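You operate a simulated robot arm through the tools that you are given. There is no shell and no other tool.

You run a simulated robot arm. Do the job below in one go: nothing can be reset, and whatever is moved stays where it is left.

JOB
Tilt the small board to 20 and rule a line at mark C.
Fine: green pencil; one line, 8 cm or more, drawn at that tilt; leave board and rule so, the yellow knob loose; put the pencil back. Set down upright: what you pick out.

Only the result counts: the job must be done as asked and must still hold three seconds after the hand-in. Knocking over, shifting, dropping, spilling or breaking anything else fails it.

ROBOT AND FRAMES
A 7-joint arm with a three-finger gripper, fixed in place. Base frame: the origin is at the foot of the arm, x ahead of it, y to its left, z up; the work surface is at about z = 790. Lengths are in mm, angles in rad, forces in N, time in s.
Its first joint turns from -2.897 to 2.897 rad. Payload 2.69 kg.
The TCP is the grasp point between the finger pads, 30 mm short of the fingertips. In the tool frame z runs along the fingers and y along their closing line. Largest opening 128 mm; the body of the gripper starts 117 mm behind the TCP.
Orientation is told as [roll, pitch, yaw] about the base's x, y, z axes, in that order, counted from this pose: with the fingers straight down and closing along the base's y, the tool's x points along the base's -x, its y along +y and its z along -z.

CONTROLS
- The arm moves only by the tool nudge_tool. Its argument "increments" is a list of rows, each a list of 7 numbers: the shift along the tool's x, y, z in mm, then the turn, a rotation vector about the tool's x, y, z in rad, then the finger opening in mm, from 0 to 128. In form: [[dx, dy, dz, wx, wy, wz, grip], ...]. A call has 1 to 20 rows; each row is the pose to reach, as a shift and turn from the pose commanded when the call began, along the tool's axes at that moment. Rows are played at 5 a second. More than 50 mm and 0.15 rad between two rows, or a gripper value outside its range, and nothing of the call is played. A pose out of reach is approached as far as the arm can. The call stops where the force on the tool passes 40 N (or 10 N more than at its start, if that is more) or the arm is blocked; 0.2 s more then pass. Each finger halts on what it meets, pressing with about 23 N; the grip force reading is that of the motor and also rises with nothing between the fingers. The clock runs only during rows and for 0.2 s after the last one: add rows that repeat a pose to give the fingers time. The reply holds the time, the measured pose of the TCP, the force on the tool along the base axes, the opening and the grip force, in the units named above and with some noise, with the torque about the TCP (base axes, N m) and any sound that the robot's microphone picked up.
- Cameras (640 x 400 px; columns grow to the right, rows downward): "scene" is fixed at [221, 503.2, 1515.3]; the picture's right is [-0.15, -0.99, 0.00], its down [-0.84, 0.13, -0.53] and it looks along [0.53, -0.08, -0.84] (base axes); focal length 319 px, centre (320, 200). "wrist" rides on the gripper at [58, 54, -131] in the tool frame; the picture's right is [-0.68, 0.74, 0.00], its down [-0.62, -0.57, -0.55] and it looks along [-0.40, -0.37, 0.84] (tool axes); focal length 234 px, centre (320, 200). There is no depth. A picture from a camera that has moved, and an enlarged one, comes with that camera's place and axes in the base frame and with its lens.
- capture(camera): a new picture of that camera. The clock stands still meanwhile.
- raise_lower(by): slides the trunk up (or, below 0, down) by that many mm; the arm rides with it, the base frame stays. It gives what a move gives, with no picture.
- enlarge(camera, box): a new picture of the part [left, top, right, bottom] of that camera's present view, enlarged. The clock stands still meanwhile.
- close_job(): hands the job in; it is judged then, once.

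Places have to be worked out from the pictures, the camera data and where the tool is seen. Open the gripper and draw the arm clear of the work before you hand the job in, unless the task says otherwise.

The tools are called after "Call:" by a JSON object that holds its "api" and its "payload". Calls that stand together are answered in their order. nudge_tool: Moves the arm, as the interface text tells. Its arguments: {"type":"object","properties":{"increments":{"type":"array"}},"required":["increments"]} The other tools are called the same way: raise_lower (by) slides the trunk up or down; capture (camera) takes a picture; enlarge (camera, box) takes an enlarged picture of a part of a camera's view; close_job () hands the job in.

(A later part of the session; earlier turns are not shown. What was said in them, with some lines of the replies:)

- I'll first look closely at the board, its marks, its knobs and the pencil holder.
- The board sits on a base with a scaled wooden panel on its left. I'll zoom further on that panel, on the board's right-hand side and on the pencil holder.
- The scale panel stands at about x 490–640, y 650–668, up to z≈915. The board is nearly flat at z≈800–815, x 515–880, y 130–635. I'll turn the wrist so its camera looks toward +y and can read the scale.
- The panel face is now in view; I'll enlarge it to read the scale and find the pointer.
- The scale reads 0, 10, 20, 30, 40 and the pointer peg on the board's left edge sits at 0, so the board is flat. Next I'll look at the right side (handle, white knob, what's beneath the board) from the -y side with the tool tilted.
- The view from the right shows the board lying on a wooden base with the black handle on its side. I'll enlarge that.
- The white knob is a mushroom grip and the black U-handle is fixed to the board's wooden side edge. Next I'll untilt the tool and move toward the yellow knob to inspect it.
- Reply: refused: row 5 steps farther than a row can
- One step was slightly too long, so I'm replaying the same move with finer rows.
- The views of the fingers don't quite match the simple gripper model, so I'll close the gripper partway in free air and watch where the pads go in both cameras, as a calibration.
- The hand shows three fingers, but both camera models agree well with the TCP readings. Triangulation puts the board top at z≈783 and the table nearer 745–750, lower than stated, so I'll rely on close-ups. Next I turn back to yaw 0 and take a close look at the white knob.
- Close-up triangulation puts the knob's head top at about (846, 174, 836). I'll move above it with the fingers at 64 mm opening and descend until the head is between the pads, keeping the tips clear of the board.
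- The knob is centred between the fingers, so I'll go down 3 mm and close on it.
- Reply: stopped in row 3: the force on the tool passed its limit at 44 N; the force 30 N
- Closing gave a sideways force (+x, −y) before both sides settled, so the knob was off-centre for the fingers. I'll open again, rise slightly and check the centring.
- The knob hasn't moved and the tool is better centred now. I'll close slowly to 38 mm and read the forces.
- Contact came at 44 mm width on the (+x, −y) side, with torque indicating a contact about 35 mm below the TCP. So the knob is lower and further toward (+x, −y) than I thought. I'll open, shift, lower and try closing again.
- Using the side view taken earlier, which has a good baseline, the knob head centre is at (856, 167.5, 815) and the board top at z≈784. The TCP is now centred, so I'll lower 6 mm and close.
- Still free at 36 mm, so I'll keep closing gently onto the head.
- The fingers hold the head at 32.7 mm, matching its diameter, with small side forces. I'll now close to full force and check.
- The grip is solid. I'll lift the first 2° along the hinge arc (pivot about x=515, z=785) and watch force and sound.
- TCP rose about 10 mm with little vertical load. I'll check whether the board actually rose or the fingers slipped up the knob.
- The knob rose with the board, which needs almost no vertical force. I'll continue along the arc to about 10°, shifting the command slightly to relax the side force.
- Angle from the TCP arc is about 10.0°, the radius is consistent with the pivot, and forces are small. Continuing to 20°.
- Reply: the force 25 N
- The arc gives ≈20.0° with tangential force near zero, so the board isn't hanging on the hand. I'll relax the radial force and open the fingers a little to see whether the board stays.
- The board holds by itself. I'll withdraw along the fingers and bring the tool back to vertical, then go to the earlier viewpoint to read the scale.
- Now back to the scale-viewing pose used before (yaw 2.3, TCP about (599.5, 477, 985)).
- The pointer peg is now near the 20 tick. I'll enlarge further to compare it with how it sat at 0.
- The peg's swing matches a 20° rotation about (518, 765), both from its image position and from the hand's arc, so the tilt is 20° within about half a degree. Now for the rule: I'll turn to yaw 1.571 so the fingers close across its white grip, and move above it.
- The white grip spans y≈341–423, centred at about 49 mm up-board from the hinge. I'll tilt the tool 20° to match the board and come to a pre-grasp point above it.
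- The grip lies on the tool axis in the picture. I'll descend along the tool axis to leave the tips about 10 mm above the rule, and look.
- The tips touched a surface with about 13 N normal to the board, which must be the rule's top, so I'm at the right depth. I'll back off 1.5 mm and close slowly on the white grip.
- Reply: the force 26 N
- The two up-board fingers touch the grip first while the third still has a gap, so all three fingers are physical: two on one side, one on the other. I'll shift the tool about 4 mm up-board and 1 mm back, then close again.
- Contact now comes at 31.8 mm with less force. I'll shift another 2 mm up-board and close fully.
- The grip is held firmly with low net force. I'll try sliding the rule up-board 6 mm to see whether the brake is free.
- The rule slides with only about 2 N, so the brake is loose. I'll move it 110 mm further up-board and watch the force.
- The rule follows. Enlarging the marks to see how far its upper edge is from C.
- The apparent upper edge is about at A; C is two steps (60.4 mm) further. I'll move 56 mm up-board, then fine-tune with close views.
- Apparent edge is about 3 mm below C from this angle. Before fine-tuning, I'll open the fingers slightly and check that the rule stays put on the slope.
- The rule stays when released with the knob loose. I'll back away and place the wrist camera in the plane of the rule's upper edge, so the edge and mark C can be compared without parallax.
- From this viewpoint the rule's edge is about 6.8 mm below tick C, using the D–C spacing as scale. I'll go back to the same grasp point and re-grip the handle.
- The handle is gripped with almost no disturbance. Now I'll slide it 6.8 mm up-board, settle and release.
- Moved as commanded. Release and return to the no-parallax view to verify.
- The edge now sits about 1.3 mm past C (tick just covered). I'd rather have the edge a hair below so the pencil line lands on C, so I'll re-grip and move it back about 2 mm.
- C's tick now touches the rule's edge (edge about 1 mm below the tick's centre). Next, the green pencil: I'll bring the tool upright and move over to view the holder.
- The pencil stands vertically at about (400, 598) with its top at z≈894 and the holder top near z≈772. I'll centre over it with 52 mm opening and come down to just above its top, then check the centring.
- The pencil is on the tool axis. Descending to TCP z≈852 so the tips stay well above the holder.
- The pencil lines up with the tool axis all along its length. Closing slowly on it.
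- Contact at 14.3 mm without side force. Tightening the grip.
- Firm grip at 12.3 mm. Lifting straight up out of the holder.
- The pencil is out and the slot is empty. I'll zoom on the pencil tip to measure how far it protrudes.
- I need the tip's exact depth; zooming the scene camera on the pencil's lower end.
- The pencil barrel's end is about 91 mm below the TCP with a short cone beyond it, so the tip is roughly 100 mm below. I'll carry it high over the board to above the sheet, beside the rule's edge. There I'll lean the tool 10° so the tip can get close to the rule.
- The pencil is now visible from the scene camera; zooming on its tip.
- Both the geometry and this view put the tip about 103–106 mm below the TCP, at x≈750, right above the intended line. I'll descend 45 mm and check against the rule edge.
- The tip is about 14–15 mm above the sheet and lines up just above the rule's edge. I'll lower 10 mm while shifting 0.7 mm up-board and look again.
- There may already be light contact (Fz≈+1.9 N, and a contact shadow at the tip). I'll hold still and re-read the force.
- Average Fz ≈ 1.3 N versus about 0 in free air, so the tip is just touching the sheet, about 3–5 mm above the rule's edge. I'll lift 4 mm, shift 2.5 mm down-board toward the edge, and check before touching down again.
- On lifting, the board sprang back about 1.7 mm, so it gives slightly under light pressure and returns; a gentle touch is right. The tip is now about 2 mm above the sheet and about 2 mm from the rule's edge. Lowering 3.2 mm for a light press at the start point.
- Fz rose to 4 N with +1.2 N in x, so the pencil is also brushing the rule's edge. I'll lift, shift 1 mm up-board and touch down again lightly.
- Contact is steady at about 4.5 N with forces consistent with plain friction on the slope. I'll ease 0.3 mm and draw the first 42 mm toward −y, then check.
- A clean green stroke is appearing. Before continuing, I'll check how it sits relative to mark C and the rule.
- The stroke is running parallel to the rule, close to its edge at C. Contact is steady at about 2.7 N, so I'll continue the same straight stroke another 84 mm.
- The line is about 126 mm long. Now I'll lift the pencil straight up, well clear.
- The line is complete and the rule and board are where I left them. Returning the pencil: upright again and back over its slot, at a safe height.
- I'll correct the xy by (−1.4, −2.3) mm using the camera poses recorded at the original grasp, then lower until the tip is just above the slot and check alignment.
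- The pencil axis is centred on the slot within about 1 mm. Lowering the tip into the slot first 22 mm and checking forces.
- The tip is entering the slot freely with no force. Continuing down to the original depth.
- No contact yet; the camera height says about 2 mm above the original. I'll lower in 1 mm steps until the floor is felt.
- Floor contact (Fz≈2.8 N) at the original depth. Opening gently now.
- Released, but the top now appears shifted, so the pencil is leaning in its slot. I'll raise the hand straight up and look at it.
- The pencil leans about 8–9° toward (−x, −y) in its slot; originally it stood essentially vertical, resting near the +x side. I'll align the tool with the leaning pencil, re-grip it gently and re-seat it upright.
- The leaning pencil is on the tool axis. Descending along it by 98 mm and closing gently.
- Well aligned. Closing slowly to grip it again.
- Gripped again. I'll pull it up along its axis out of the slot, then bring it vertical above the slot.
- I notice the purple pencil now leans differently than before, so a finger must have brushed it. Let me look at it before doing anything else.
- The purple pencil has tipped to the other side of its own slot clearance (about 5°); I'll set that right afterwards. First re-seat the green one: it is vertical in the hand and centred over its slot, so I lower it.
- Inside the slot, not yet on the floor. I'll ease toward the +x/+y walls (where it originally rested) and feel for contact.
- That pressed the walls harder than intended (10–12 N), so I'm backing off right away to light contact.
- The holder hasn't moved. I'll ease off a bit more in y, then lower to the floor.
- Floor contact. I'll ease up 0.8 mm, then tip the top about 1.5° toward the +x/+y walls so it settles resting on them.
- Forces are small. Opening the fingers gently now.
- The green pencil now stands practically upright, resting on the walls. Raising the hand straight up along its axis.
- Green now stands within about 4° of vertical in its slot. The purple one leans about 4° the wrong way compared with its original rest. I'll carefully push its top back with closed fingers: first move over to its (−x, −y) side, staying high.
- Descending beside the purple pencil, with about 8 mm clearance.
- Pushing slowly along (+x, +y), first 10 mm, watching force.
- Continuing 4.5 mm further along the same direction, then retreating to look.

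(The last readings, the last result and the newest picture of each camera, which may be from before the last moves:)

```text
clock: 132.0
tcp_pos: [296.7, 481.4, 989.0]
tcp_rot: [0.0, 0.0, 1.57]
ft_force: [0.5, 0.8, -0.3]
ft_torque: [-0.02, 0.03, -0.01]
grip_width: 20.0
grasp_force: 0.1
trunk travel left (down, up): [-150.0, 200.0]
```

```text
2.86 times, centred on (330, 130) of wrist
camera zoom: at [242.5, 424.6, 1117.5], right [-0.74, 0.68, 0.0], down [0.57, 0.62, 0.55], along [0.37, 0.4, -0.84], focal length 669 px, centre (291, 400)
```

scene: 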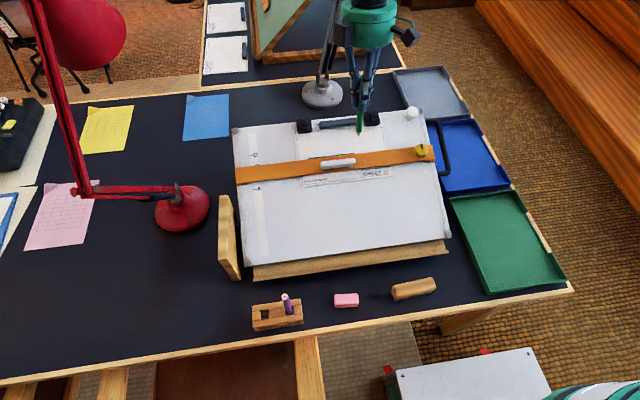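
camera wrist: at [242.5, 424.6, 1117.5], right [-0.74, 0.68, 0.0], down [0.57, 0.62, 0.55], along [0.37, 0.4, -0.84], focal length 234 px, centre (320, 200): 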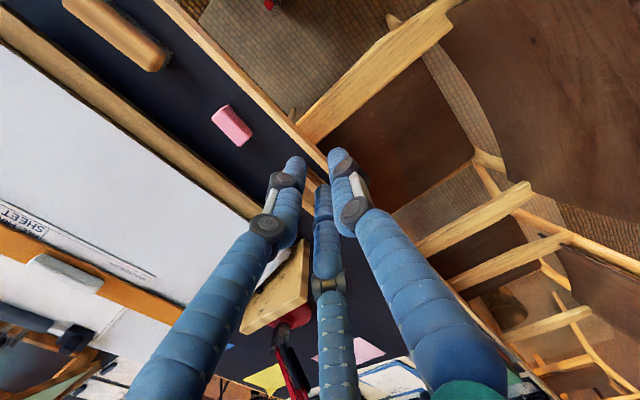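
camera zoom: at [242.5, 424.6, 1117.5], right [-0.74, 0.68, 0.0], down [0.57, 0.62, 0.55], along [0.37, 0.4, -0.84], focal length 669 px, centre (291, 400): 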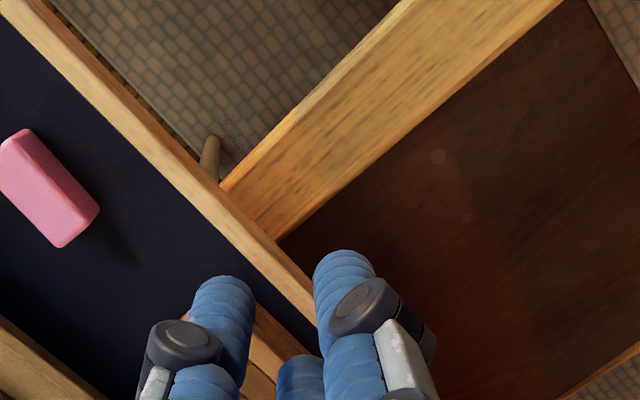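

The hand hides the holder from both cameras; I'll move off to the right and up for a clear view.

Call:
{"api": "nudge_tool", "payload": {"increments": [[0, 0, -40, 0, 0, 0, 40], [40, -20, -70, 0, 0, 0, 60], [80, -40, -80, 0, 0, 0, 60], [120, -60, -80, 0, 0, 0, 60], [160, -80, -80, 0, 0, 0, 60], [200, -100, -80, 0, 0, 0, 60], [240, -120, -80, 0, 0, 0, 60], [240, -120, -80, 0, 0, 0, 60]]}}

Call:
{"api": "capture", "payload": {"camera": "scene"}}

Call:
{"api": "enlarge", "payload": {"camera": "scene", "box": [230, 270, 320, 340]}}

```text
refused: row 2 steps farther than a row can; nothing moved
```

```text
taken
```

scene: 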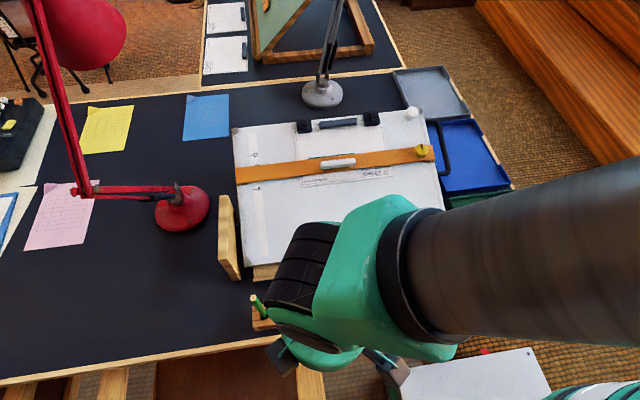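

```text
5.71 times, centred on (275, 305) of scene
camera zoom: at [221.0, 503.2, 1515.3], right [-0.15, -0.99, 0.0], down [-0.84, 0.13, -0.53], along [0.53, -0.08, -0.84], focal length 1825 px, centre (577, -400)
```

zoom: 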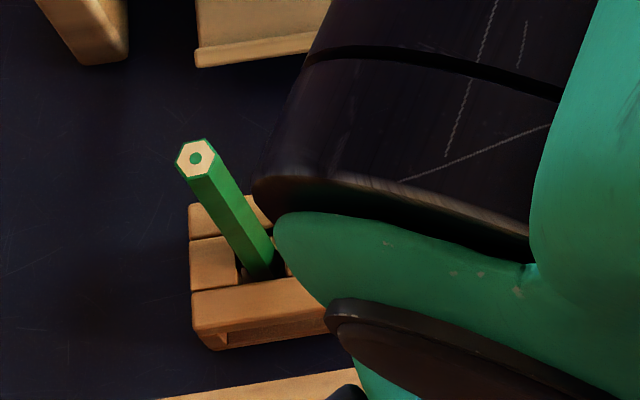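

One row was too long; repeating with shorter rows.

Call:
{"api": "nudge_tool", "payload": {"increments": [[0, 0, -40, 0, 0, 0, 40], [30, -15, -70, 0, 0, 0, 60], [70, -35, -80, 0, 0, 0, 60], [110, -55, -80, 0, 0, 0, 60], [150, -75, -80, 0, 0, 0, 60], [190, -95, -80, 0, 0, 0, 60], [230, -115, -80, 0, 0, 0, 60], [230, -115, -80, 0, 0, 0, 60]]}}

Call:
{"api": "capture", "payload": {"camera": "scene"}}

Call:
{"api": "enlarge", "payload": {"camera": "scene", "box": [230, 270, 320, 340]}}

```text
clock: 133.8
tcp_pos: [411.5, 249.2, 1068.5]
tcp_rot: [0.001, -0.002, 1.571]
ft_force: [0.2, -0.6, 0.3]
ft_torque: [0.04, 0.04, -0.02]
grip_width: 60.1
grasp_force: 0.1
trunk travel left (down, up): [-150.0, 200.0]
```

```text
taken
```

scene: 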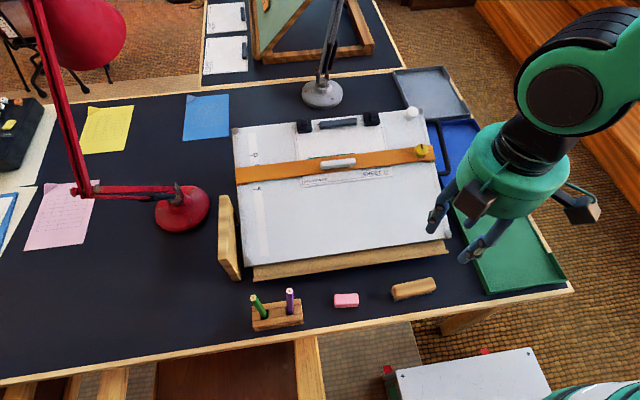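

```text
5.71 times, centred on (275, 305) of scene
camera zoom: at [221.0, 503.2, 1515.3], right [-0.15, -0.99, 0.0], down [-0.84, 0.13, -0.53], along [0.53, -0.08, -0.84], focal length 1825 px, centre (577, -400)
```

zoom: 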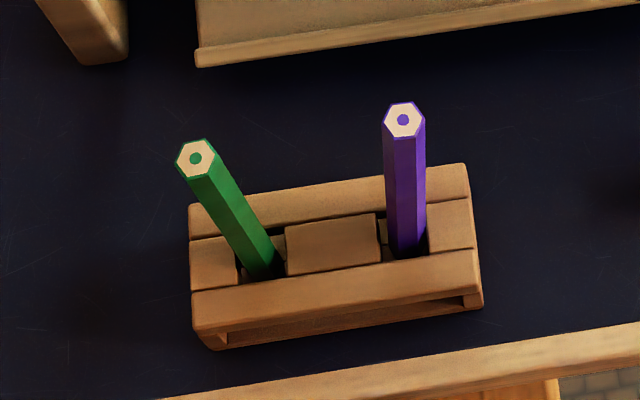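

Now it leans toward (+x, −y), about 6°, which is no better than before. The safest fix is to straddle it with a vertical, centred hand, close gently to straighten it and release it against its original walls. Moving above it.

Call:
{"api": "nudge_tool", "payload": {"increments": [[-42, 1.5, 0, 0, 0, 0, 60], [-84, 3, 0, 0, 0, 0, 60], [-126, 4.5, 0, 0, 0, 0, 60], [-168, 6, 10, 0, 0, 0, 60], [-210, 7, 25, 0, 0, 0, 52], [-252, 8, 45, 0, 0, 0, 52], [-291.8, 9.5, 70, 0, 0, 0, 52], [-291.8, 9.5, 95, 0, 0, 0, 52], [-291.8, 9.5, 95, 0, 0, 0, 52]]}}

Call:
{"api": "capture", "payload": {"camera": "wrist"}}

Call:
{"api": "enlarge", "payload": {"camera": "wrist", "box": [260, 80, 390, 220]}}

```text
clock: 135.8
tcp_pos: [402.3, 543.9, 974.0]
tcp_rot: [0.0, 0.001, 1.57]
ft_force: [0.0, 1.0, -0.1]
ft_torque: [0.0, 0.02, -0.02]
grip_width: 52.1
grasp_force: 0.0
trunk travel left (down, up): [-150.0, 200.0]
```

```text
taken
camera wrist: at [349.0, 487.2, 1103.1], right [-0.74, 0.68, 0.0], down [0.57, 0.61, 0.55], along [0.37, 0.4, -0.84], focal length 234 px, centre (320, 200)
```

wrist: 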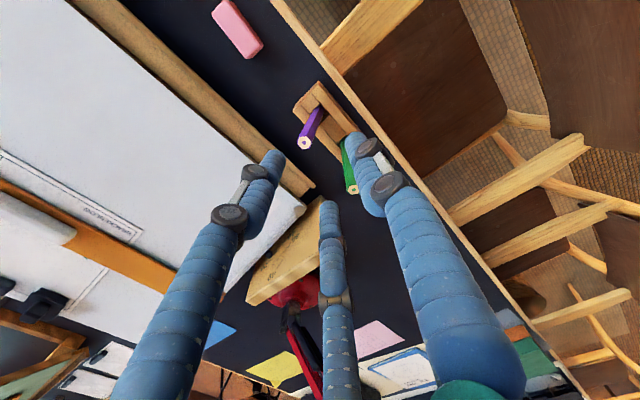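

```text
2.86 times, centred on (325, 150) of wrist
camera zoom: at [349.0, 487.2, 1103.1], right [-0.74, 0.68, 0.0], down [0.57, 0.61, 0.55], along [0.37, 0.4, -0.84], focal length 669 px, centre (306, 343)
```

zoom: 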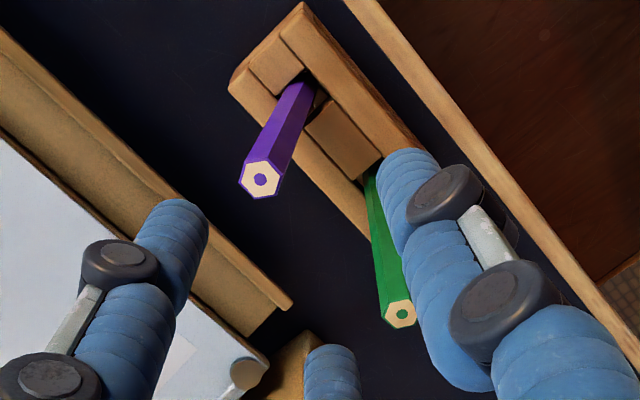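

The purple pencil's top is at about (411, 533) and its base at (397, 541). I'll centre over its original axis and descend with a wide opening.

Call:
{"api": "nudge_tool", "payload": {"increments": [[2.5, 1.5, 5, 0, 0, 0, 60], [2.5, 1.5, 30, 0, 0, 0, 60], [2.5, 1.5, 55, 0, 0, 0, 60], [2.5, 1.5, 80, 0, 0, 0, 60], [2.5, 1.5, 100, 0, 0, 0, 60], [2.5, 1.5, 119, 0, 0, 0, 60], [2.5, 1.5, 119, 0, 0, 0, 60]]}}

Call:
{"api": "enlarge", "payload": {"camera": "wrist", "box": [250, 80, 410, 240]}}

Call:
{"api": "enlarge", "payload": {"camera": "scene", "box": [230, 270, 320, 340]}}

```text
clock: 137.4
tcp_pos: [401.5, 542.4, 853.5]
tcp_rot: [0.001, 0.0, 1.571]
ft_force: [0.1, 0.7, 0.2]
ft_torque: [-0.03, 0.01, -0.04]
grip_width: 60.0
grasp_force: 0.2
trunk travel left (down, up): [-150.0, 200.0]
```

```text
2.50 times, centred on (330, 160) of wrist
camera zoom: at [347.2, 484.2, 983.9], right [-0.74, 0.68, 0.0], down [0.57, 0.62, 0.55], along [0.37, 0.4, -0.84], focal length 585 px, centre (295, 300)
```

zoom: 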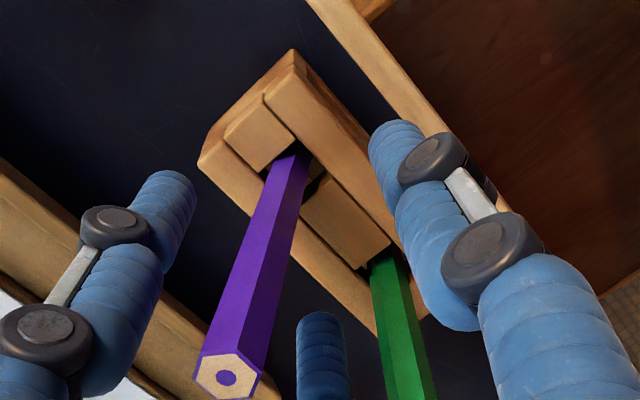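

```text
5.71 times, centred on (275, 305) of scene
camera zoom: at [221.0, 503.2, 1515.3], right [-0.15, -0.99, 0.0], down [-0.84, 0.13, -0.53], along [0.53, -0.08, -0.84], focal length 1825 px, centre (577, -400)
```

zoom: 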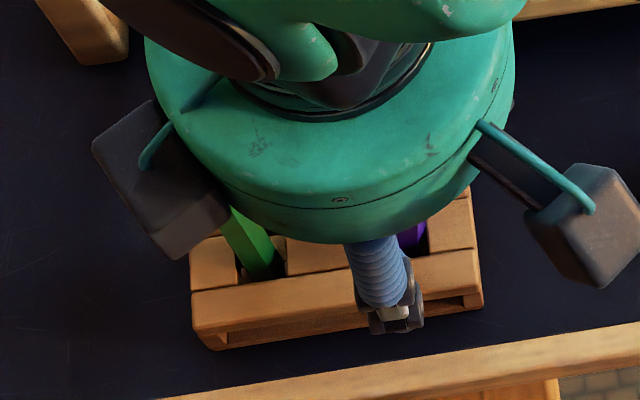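

Everything is clear. Closing slowly so the fingers centre the pencil.

Call:
{"api": "nudge_tool", "payload": {"increments": [[0, 0, 0, 0, 0, 0, 46], [0, 0, 0, 0, 0, 0, 36], [0, 0, 0, 0, 0, 0, 30], [0, 0, 0, 0, 0, 0, 26], [0, 0, 0, 0, 0, 0, 22], [0, 0, 0, 0, 0, 0, 19], [0, 0, 0, 0, 0, 0, 17], [0, 0, 0, 0, 0, 0, 15], [0, 0, 0, 0, 0, 0, 13], [0, 0, 0, 0, 0, 0, 13]]}}

Call:
{"api": "enlarge", "payload": {"camera": "wrist", "box": [250, 80, 410, 240]}}

```text
clock: 139.6
tcp_pos: [400.7, 541.0, 855.5]
tcp_rot: [0.0, 0.001, 1.571]
ft_force: [0.3, 0.5, 0.7]
ft_torque: [-0.01, 0.0, -0.01]
grip_width: 17.0
grasp_force: 2.6
trunk travel left (down, up): [-150.0, 200.0]
```

```text
2.50 times, centred on (330, 160) of wrist
camera zoom: at [347.1, 484.1, 984.2], right [-0.74, 0.68, 0.0], down [0.57, 0.62, 0.55], along [0.37, 0.4, -0.84], focal length 585 px, centre (295, 300)
```

zoom: 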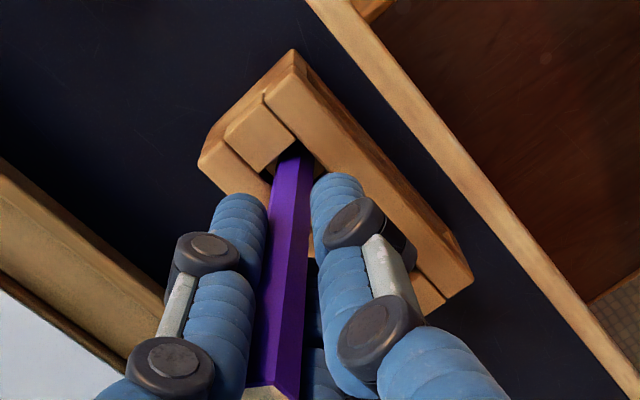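

Tightening a bit more to bring it fully upright.

Call:
{"api": "nudge_tool", "payload": {"increments": [[0, 0, 0, 0, 0, 0, 10], [0, 0, 0, 0, 0, 0, 5], [0, 0, 0, 0, 0, 0, 0], [0, 0, 0, 0, 0, 0, 0], [0, 0, 0, 0, 0, 0, 0]]}}

Call:
{"api": "enlarge", "payload": {"camera": "wrist", "box": [250, 80, 410, 240]}}

```text
clock: 140.8
tcp_pos: [401.7, 540.1, 853.4]
tcp_rot: [0.0, -0.001, 1.57]
ft_force: [0.2, -0.3, 0.0]
ft_torque: [0.03, -0.03, 0.0]
grip_width: 14.6
grasp_force: 22.7
trunk travel left (down, up): [-150.0, 200.0]
```

```text
2.50 times, centred on (330, 160) of wrist
camera zoom: at [347.1, 484.1, 984.2], right [-0.74, 0.68, 0.0], down [0.57, 0.62, 0.55], along [0.37, 0.4, -0.84], focal length 585 px, centre (295, 300)
```

zoom: 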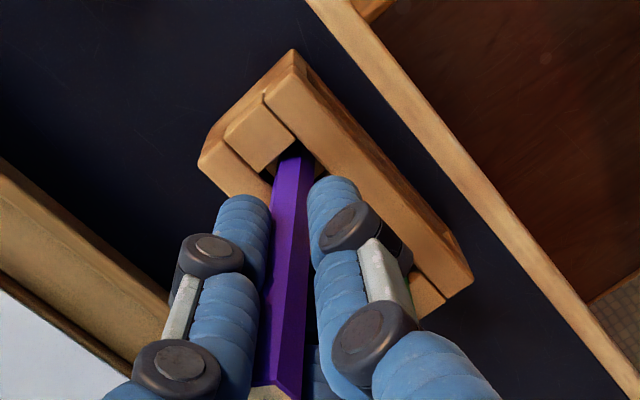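

It's held with about 1.7° residual lean toward (+x, −y). I'll rotate the tool slightly about the slot rim so the pencil leans just under 1° toward (+x, +y), as originally.

Call:
{"api": "nudge_tool", "payload": {"increments": [[-0.9, 0.2, 0, 0.003, 0.011, 0, 0], [-1.8, 0.5, 0, 0.006, 0.022, 0, 0], [-2.6, 0.7, 0, 0.009, 0.033, 0, 0], [-2.6, 0.7, 0, 0.009, 0.033, 0, 0]]}}

Call:
{"api": "nudge_tool", "payload": {"increments": [[-0.5, -0.5, 0, 0, 0, 0, 0], [-1, -1, 0, 0, 0, 0, 0], [-1, -1, 0, 0, 0, 0, 0]]}}

```text
clock: 141.8
tcp_pos: [400.2, 543.5, 854.8]
tcp_rot: [-0.009, 0.033, 1.57]
ft_force: [0.3, -0.7, -0.3]
ft_torque: [0.0, -0.01, 0.01]
grip_width: 14.2
grasp_force: 23.3
trunk travel left (down, up): [-150.0, 200.0]
```

```text
clock: 142.6
tcp_pos: [401.5, 544.8, 854.7]
tcp_rot: [-0.01, 0.034, 1.571]
ft_force: [0.0, -0.1, 0.1]
ft_torque: [0.01, -0.02, -0.01]
grip_width: 14.7
grasp_force: 23.0
trunk travel left (down, up): [-150.0, 200.0]
```

Call:
{"api": "nudge_tool", "payload": {"increments": [[-0.5, -0.5, 0, 0, 0, 0, 0], [-0.8, -0.8, 0, 0, 0, 0, 0], [-0.8, -0.8, 0, 0, 0, 0, 0]]}}

```text
clock: 143.4
tcp_pos: [402.2, 546.1, 853.9]
tcp_rot: [-0.009, 0.033, 1.572]
ft_force: [-0.2, 0.0, -0.5]
ft_torque: [0.0, -0.01, 0.01]
grip_width: 14.7
grasp_force: 23.0
trunk travel left (down, up): [-150.0, 200.0]
```

Call:
{"api": "nudge_tool", "payload": {"increments": [[-0.5, -0.5, 0, 0, 0, 0, 0], [-0.8, -0.8, 0, 0, 0, 0, 0], [-0.8, -0.8, 0, 0, 0, 0, 0]]}}

Call:
{"api": "enlarge", "payload": {"camera": "wrist", "box": [250, 80, 410, 240]}}

```text
clock: 144.2
tcp_pos: [402.3, 546.5, 855.5]
tcp_rot: [-0.009, 0.034, 1.57]
ft_force: [0.1, -3.4, -0.6]
ft_torque: [-0.29, 0.04, -0.03]
grip_width: 14.4
grasp_force: 22.9
trunk travel left (down, up): [-150.0, 200.0]
```

```text
2.50 times, centred on (330, 160) of wrist
camera zoom: at [347.5, 493.1, 985.5], right [-0.74, 0.68, -0.03], down [0.56, 0.63, 0.53], along [0.38, 0.38, -0.85], focal length 585 px, centre (295, 300)
```

zoom: 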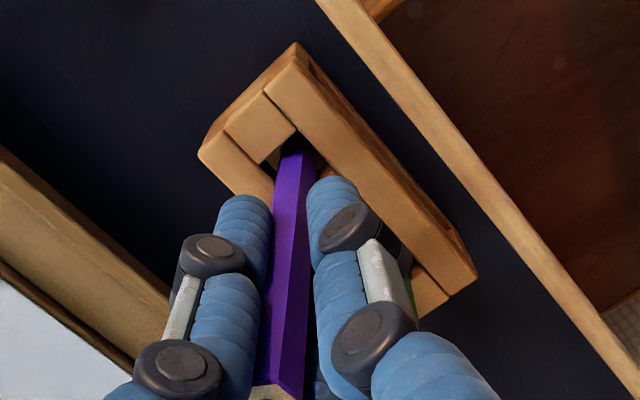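

+y wall touched. Easing 0.3 mm in y, and moving a little more in +x to feel that wall.

Call:
{"api": "nudge_tool", "payload": {"increments": [[0.3, -0.5, 0, 0, 0, 0, 0], [0.3, -1, 0, 0, 0, 0, 0], [0.3, -1, 0, 0, 0, 0, 0]]}}

```text
clock: 145.0
tcp_pos: [403.2, 546.3, 854.1]
tcp_rot: [-0.007, 0.033, 1.571]
ft_force: [-4.2, -4.4, 0.3]
ft_torque: [-0.24, 0.32, -0.04]
grip_width: 14.3
grasp_force: 22.9
trunk travel left (down, up): [-150.0, 200.0]
```

Both walls touched lightly. Easing 0.4 mm on each axis, then opening slowly.

Call:
{"api": "nudge_tool", "payload": {"increments": [[0.4, 0.4, 0, 0, 0, 0, 0], [0.4, 0.4, 0, 0, 0, 0, 8], [0.4, 0.4, 0, 0, 0, 0, 13], [0.4, 0.4, 0, 0, 0, 0, 15], [0.4, 0.4, 0, 0, 0, 0, 16], [0.4, 0.4, 0, 0, 0, 0, 18], [0.4, 0.4, 0, 0, 0, 0, 22], [0.4, 0.4, 0, 0, 0, 0, 28], [0.4, 0.4, 0, 0, 0, 0, 36], [0.4, 0.4, 0, 0, 0, 0, 46], [0.4, 0.4, 0, 0, 0, 0, 52], [0.4, 0.4, 0, 0, 0, 0, 52]]}}

Call:
{"api": "enlarge", "payload": {"camera": "wrist", "box": [250, 80, 410, 240]}}

```text
clock: 147.6
tcp_pos: [402.4, 545.8, 854.2]
tcp_rot: [-0.011, 0.034, 1.57]
ft_force: [0.9, -0.1, -0.2]
ft_torque: [-0.01, -0.02, 0.0]
grip_width: 51.6
grasp_force: 0.2
trunk travel left (down, up): [-150.0, 200.0]
```

```text
2.50 times, centred on (330, 160) of wrist
camera zoom: at [348.3, 492.8, 985.5], right [-0.74, 0.68, -0.03], down [0.56, 0.63, 0.53], along [0.38, 0.38, -0.85], focal length 585 px, centre (295, 300)
```

zoom: 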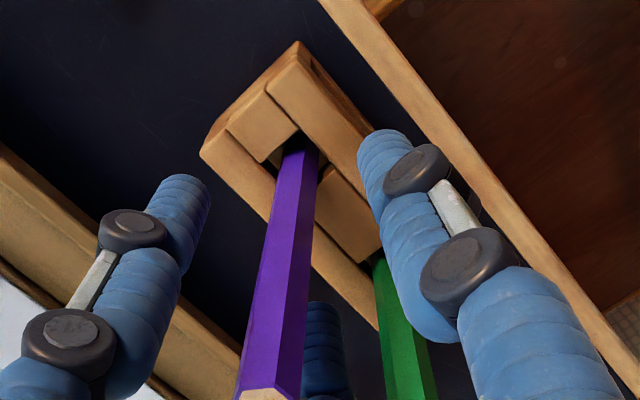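

Released; raising the hand straight up and away for a clear look at both pencils.

Call:
{"api": "nudge_tool", "payload": {"increments": [[0, 0, -8, 0, 0, 0, 56], [0, 0, -20, 0, 0, 0, 60], [0, 0, -40, 0, 0, 0, 60], [0, 0, -65, 0, 0, 0, 60], [0, 0, -90, 0, 0, 0, 60], [0, 0, -120, 0, 0, 0, 60], [0, 0, -150, -0.005, -0.02, 0, 60], [30, 0, -170, -0.009, -0.033, 0, 60], [75, 0, -180, -0.009, -0.033, 0, 60], [120, 0, -185, -0.009, -0.033, 0, 60], [165, 0, -185, -0.009, -0.033, 0, 60], [210, 0, -185, -0.009, -0.033, 0, 60], [255, 0, -185, -0.009, -0.033, 0, 60], [295, 0, -185, -0.009, -0.033, 0, 60]]}}

Call:
{"api": "capture", "payload": {"camera": "scene"}}

Call:
{"api": "enlarge", "payload": {"camera": "scene", "box": [230, 270, 320, 340]}}

```text
clock: 150.6
tcp_pos: [400.6, 256.2, 1049.4]
tcp_rot: [0.001, -0.001, 1.57]
ft_force: [0.6, -0.7, 0.3]
ft_torque: [-0.02, 0.0, -0.01]
grip_width: 60.3
grasp_force: 0.1
trunk travel left (down, up): [-150.0, 200.0]
```

```text
taken
```

scene: 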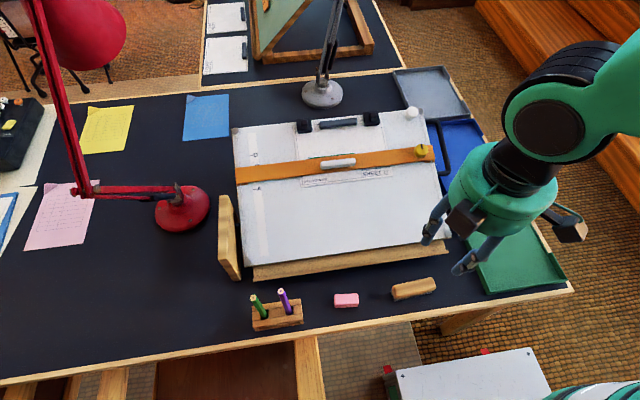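

```text
5.71 times, centred on (275, 305) of scene
camera zoom: at [221.0, 503.2, 1515.3], right [-0.15, -0.99, 0.0], down [-0.84, 0.13, -0.53], along [0.53, -0.08, -0.84], focal length 1825 px, centre (577, -400)
```

zoom: 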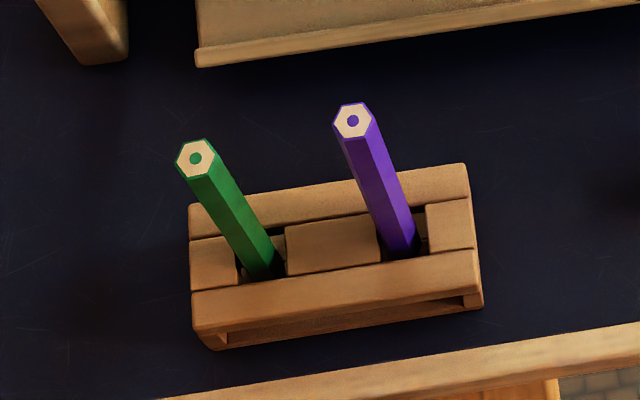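

Green now stands about 4° from vertical and purple about 6°, both seated in their slots within the play the holder allows. Further handling would risk more than it gains, so I'll leave them. Now I'll verify the board, rule and line.

Call:
{"api": "enlarge", "payload": {"camera": "scene", "box": [228, 140, 276, 200]}}

Call:
{"api": "enlarge", "payload": {"camera": "scene", "box": [215, 160, 275, 260]}}

Call:
{"api": "enlarge", "payload": {"camera": "scene", "box": [290, 100, 450, 200]}}

```text
6.67 times, centred on (252, 170) of scene
camera zoom: at [221.0, 503.2, 1515.3], right [-0.15, -0.99, 0.0], down [-0.84, 0.13, -0.53], along [0.53, -0.08, -0.84], focal length 2130 px, centre (773, 400)
```

zoom: 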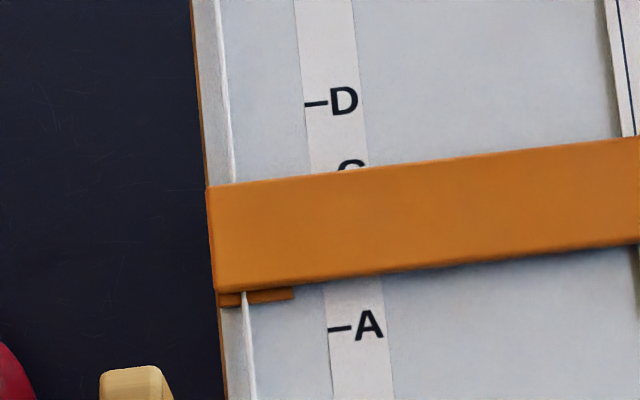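

```text
4.00 times, centred on (245, 210) of scene
camera zoom: at [221.0, 503.2, 1515.3], right [-0.15, -0.99, 0.0], down [-0.84, 0.13, -0.53], along [0.53, -0.08, -0.84], focal length 1278 px, centre (620, 160)
```

zoom: 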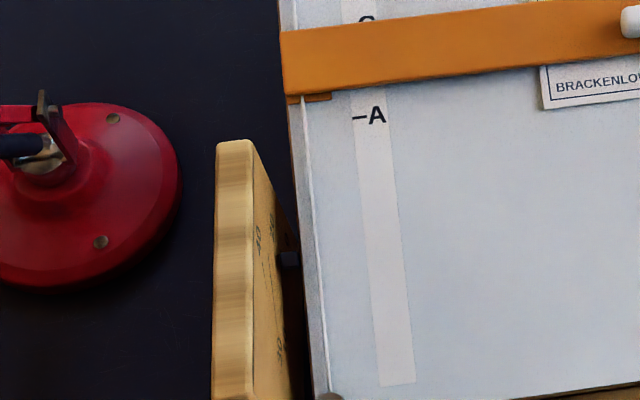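

```text
4.00 times, centred on (370, 150) of scene
camera zoom: at [221.0, 503.2, 1515.3], right [-0.15, -0.99, 0.0], down [-0.84, 0.13, -0.53], along [0.53, -0.08, -0.84], focal length 1278 px, centre (120, 400)
```

zoom: 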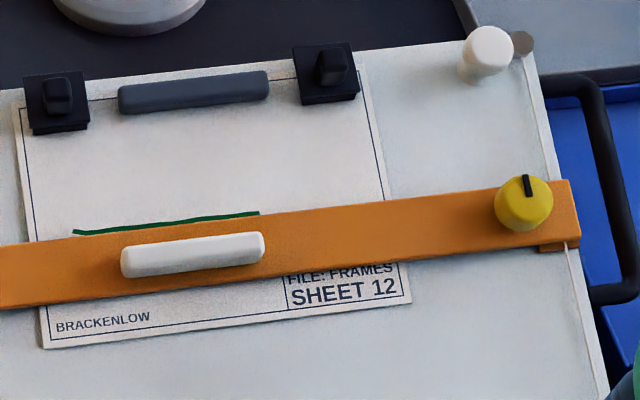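

Board, rule and line are unchanged: the pointer offset at 20 matches the one seen at 0, giving 20.0° within about 0.3°. The rule's edge is at C and the line stands beside it. The yellow knob was never touched, and the rule moved freely, so it is loose. I'll open the gripper and draw the arm well clear.

Call:
{"api": "nudge_tool", "payload": {"increments": [[0, 0, -40, 0, 0, 0, 90], [30, 10, -70, 0, 0, 0, 127], [70, 20, -90, 0, 0, 0, 127], [110, 30, -100, 0, 0, 0, 127], [150, 40, -100, 0, 0, 0, 127], [190, 50, -100, 0, 0, 0, 127], [230, 60, -100, 0, 0, 0, 127], [230, 60, -100, 0, 0, 0, 127]]}}

Call:
{"api": "capture", "payload": {"camera": "scene"}}

Call:
{"api": "enlarge", "payload": {"camera": "scene", "box": [230, 270, 320, 340]}}

```text
clock: 152.4
tcp_pos: [340.9, 27.4, 1148.8]
tcp_rot: [0.0, 0.001, 1.571]
ft_force: [-0.7, 0.4, -0.3]
ft_torque: [0.02, -0.05, 0.03]
grip_width: 127.1
grasp_force: 0.0
trunk travel left (down, up): [-150.0, 200.0]
```

```text
taken
```

scene: 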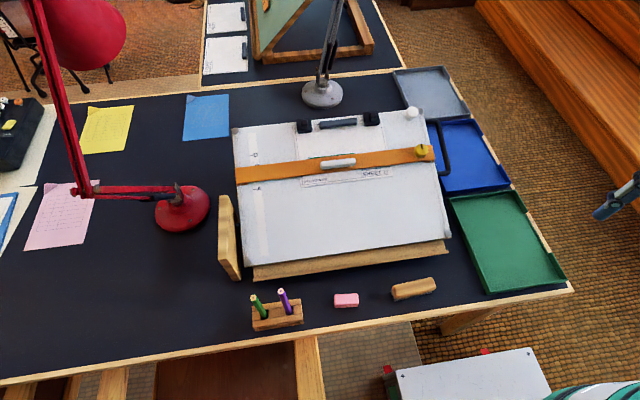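

```text
5.71 times, centred on (275, 305) of scene
camera zoom: at [221.0, 503.2, 1515.3], right [-0.15, -0.99, 0.0], down [-0.84, 0.13, -0.53], along [0.53, -0.08, -0.84], focal length 1825 px, centre (577, -400)
```

zoom: 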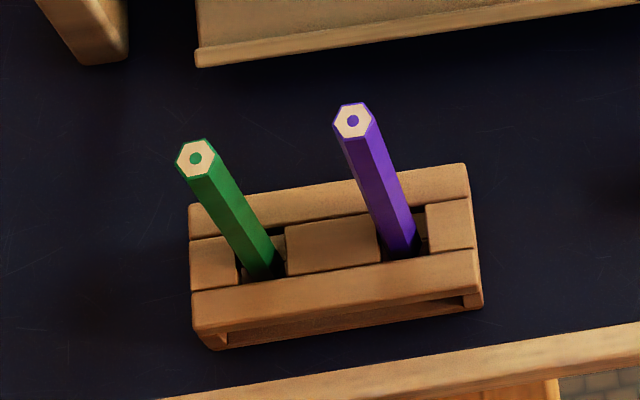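

Everything is at rest: board at 20 on the scale, rule at C with the knob loose, and one green line about 126 mm long. The green pencil is back in its slot and the arm is clear. Handing in.

Call:
{"api": "close_job", "payload": {}}

```text
The job is handed in.
```

I've handed the job in: the board is tilted, the line is ruled at C, and the green pencil is back in its holder. The purple pencil got nudged along the way, and the line sits a few millimetres above C.

- **Tilt:** the board reads 20 on the scale, within about 0.3° by my measurement. It held there on its own after release.
- **Rule:** its upper edge is about 1 mm below the middle of tick C. It stayed put when let go.
- **Line:** one green line about 126 mm long, drawn at that tilt. It follows the rule's edge but sits about 4 mm above mark C. The start is bent by about 2 mm.
- **Yellow knob:** I never touched it. The rule slid with only a few newtons of force, so I judged it already loose.
- **Green pencil:** it leaned 8–9° when I first put it back, so I re-seated it. It now stands about 4° from vertical.
- **Purple pencil:** a finger brushed it while I was re-seating the green one. I pushed it back and then straightened it. It is still in its slot but leans about 6°, where it started nearly vertical.
- **Holder:** I pressed its walls with 10–12 N for a moment while re-seating the green pencil, and it did not shift.

If the check on other objects is strict, the purple pencil is the likeliest reason to fail. If the mark tolerance is tight, it would be the line's offset from C.
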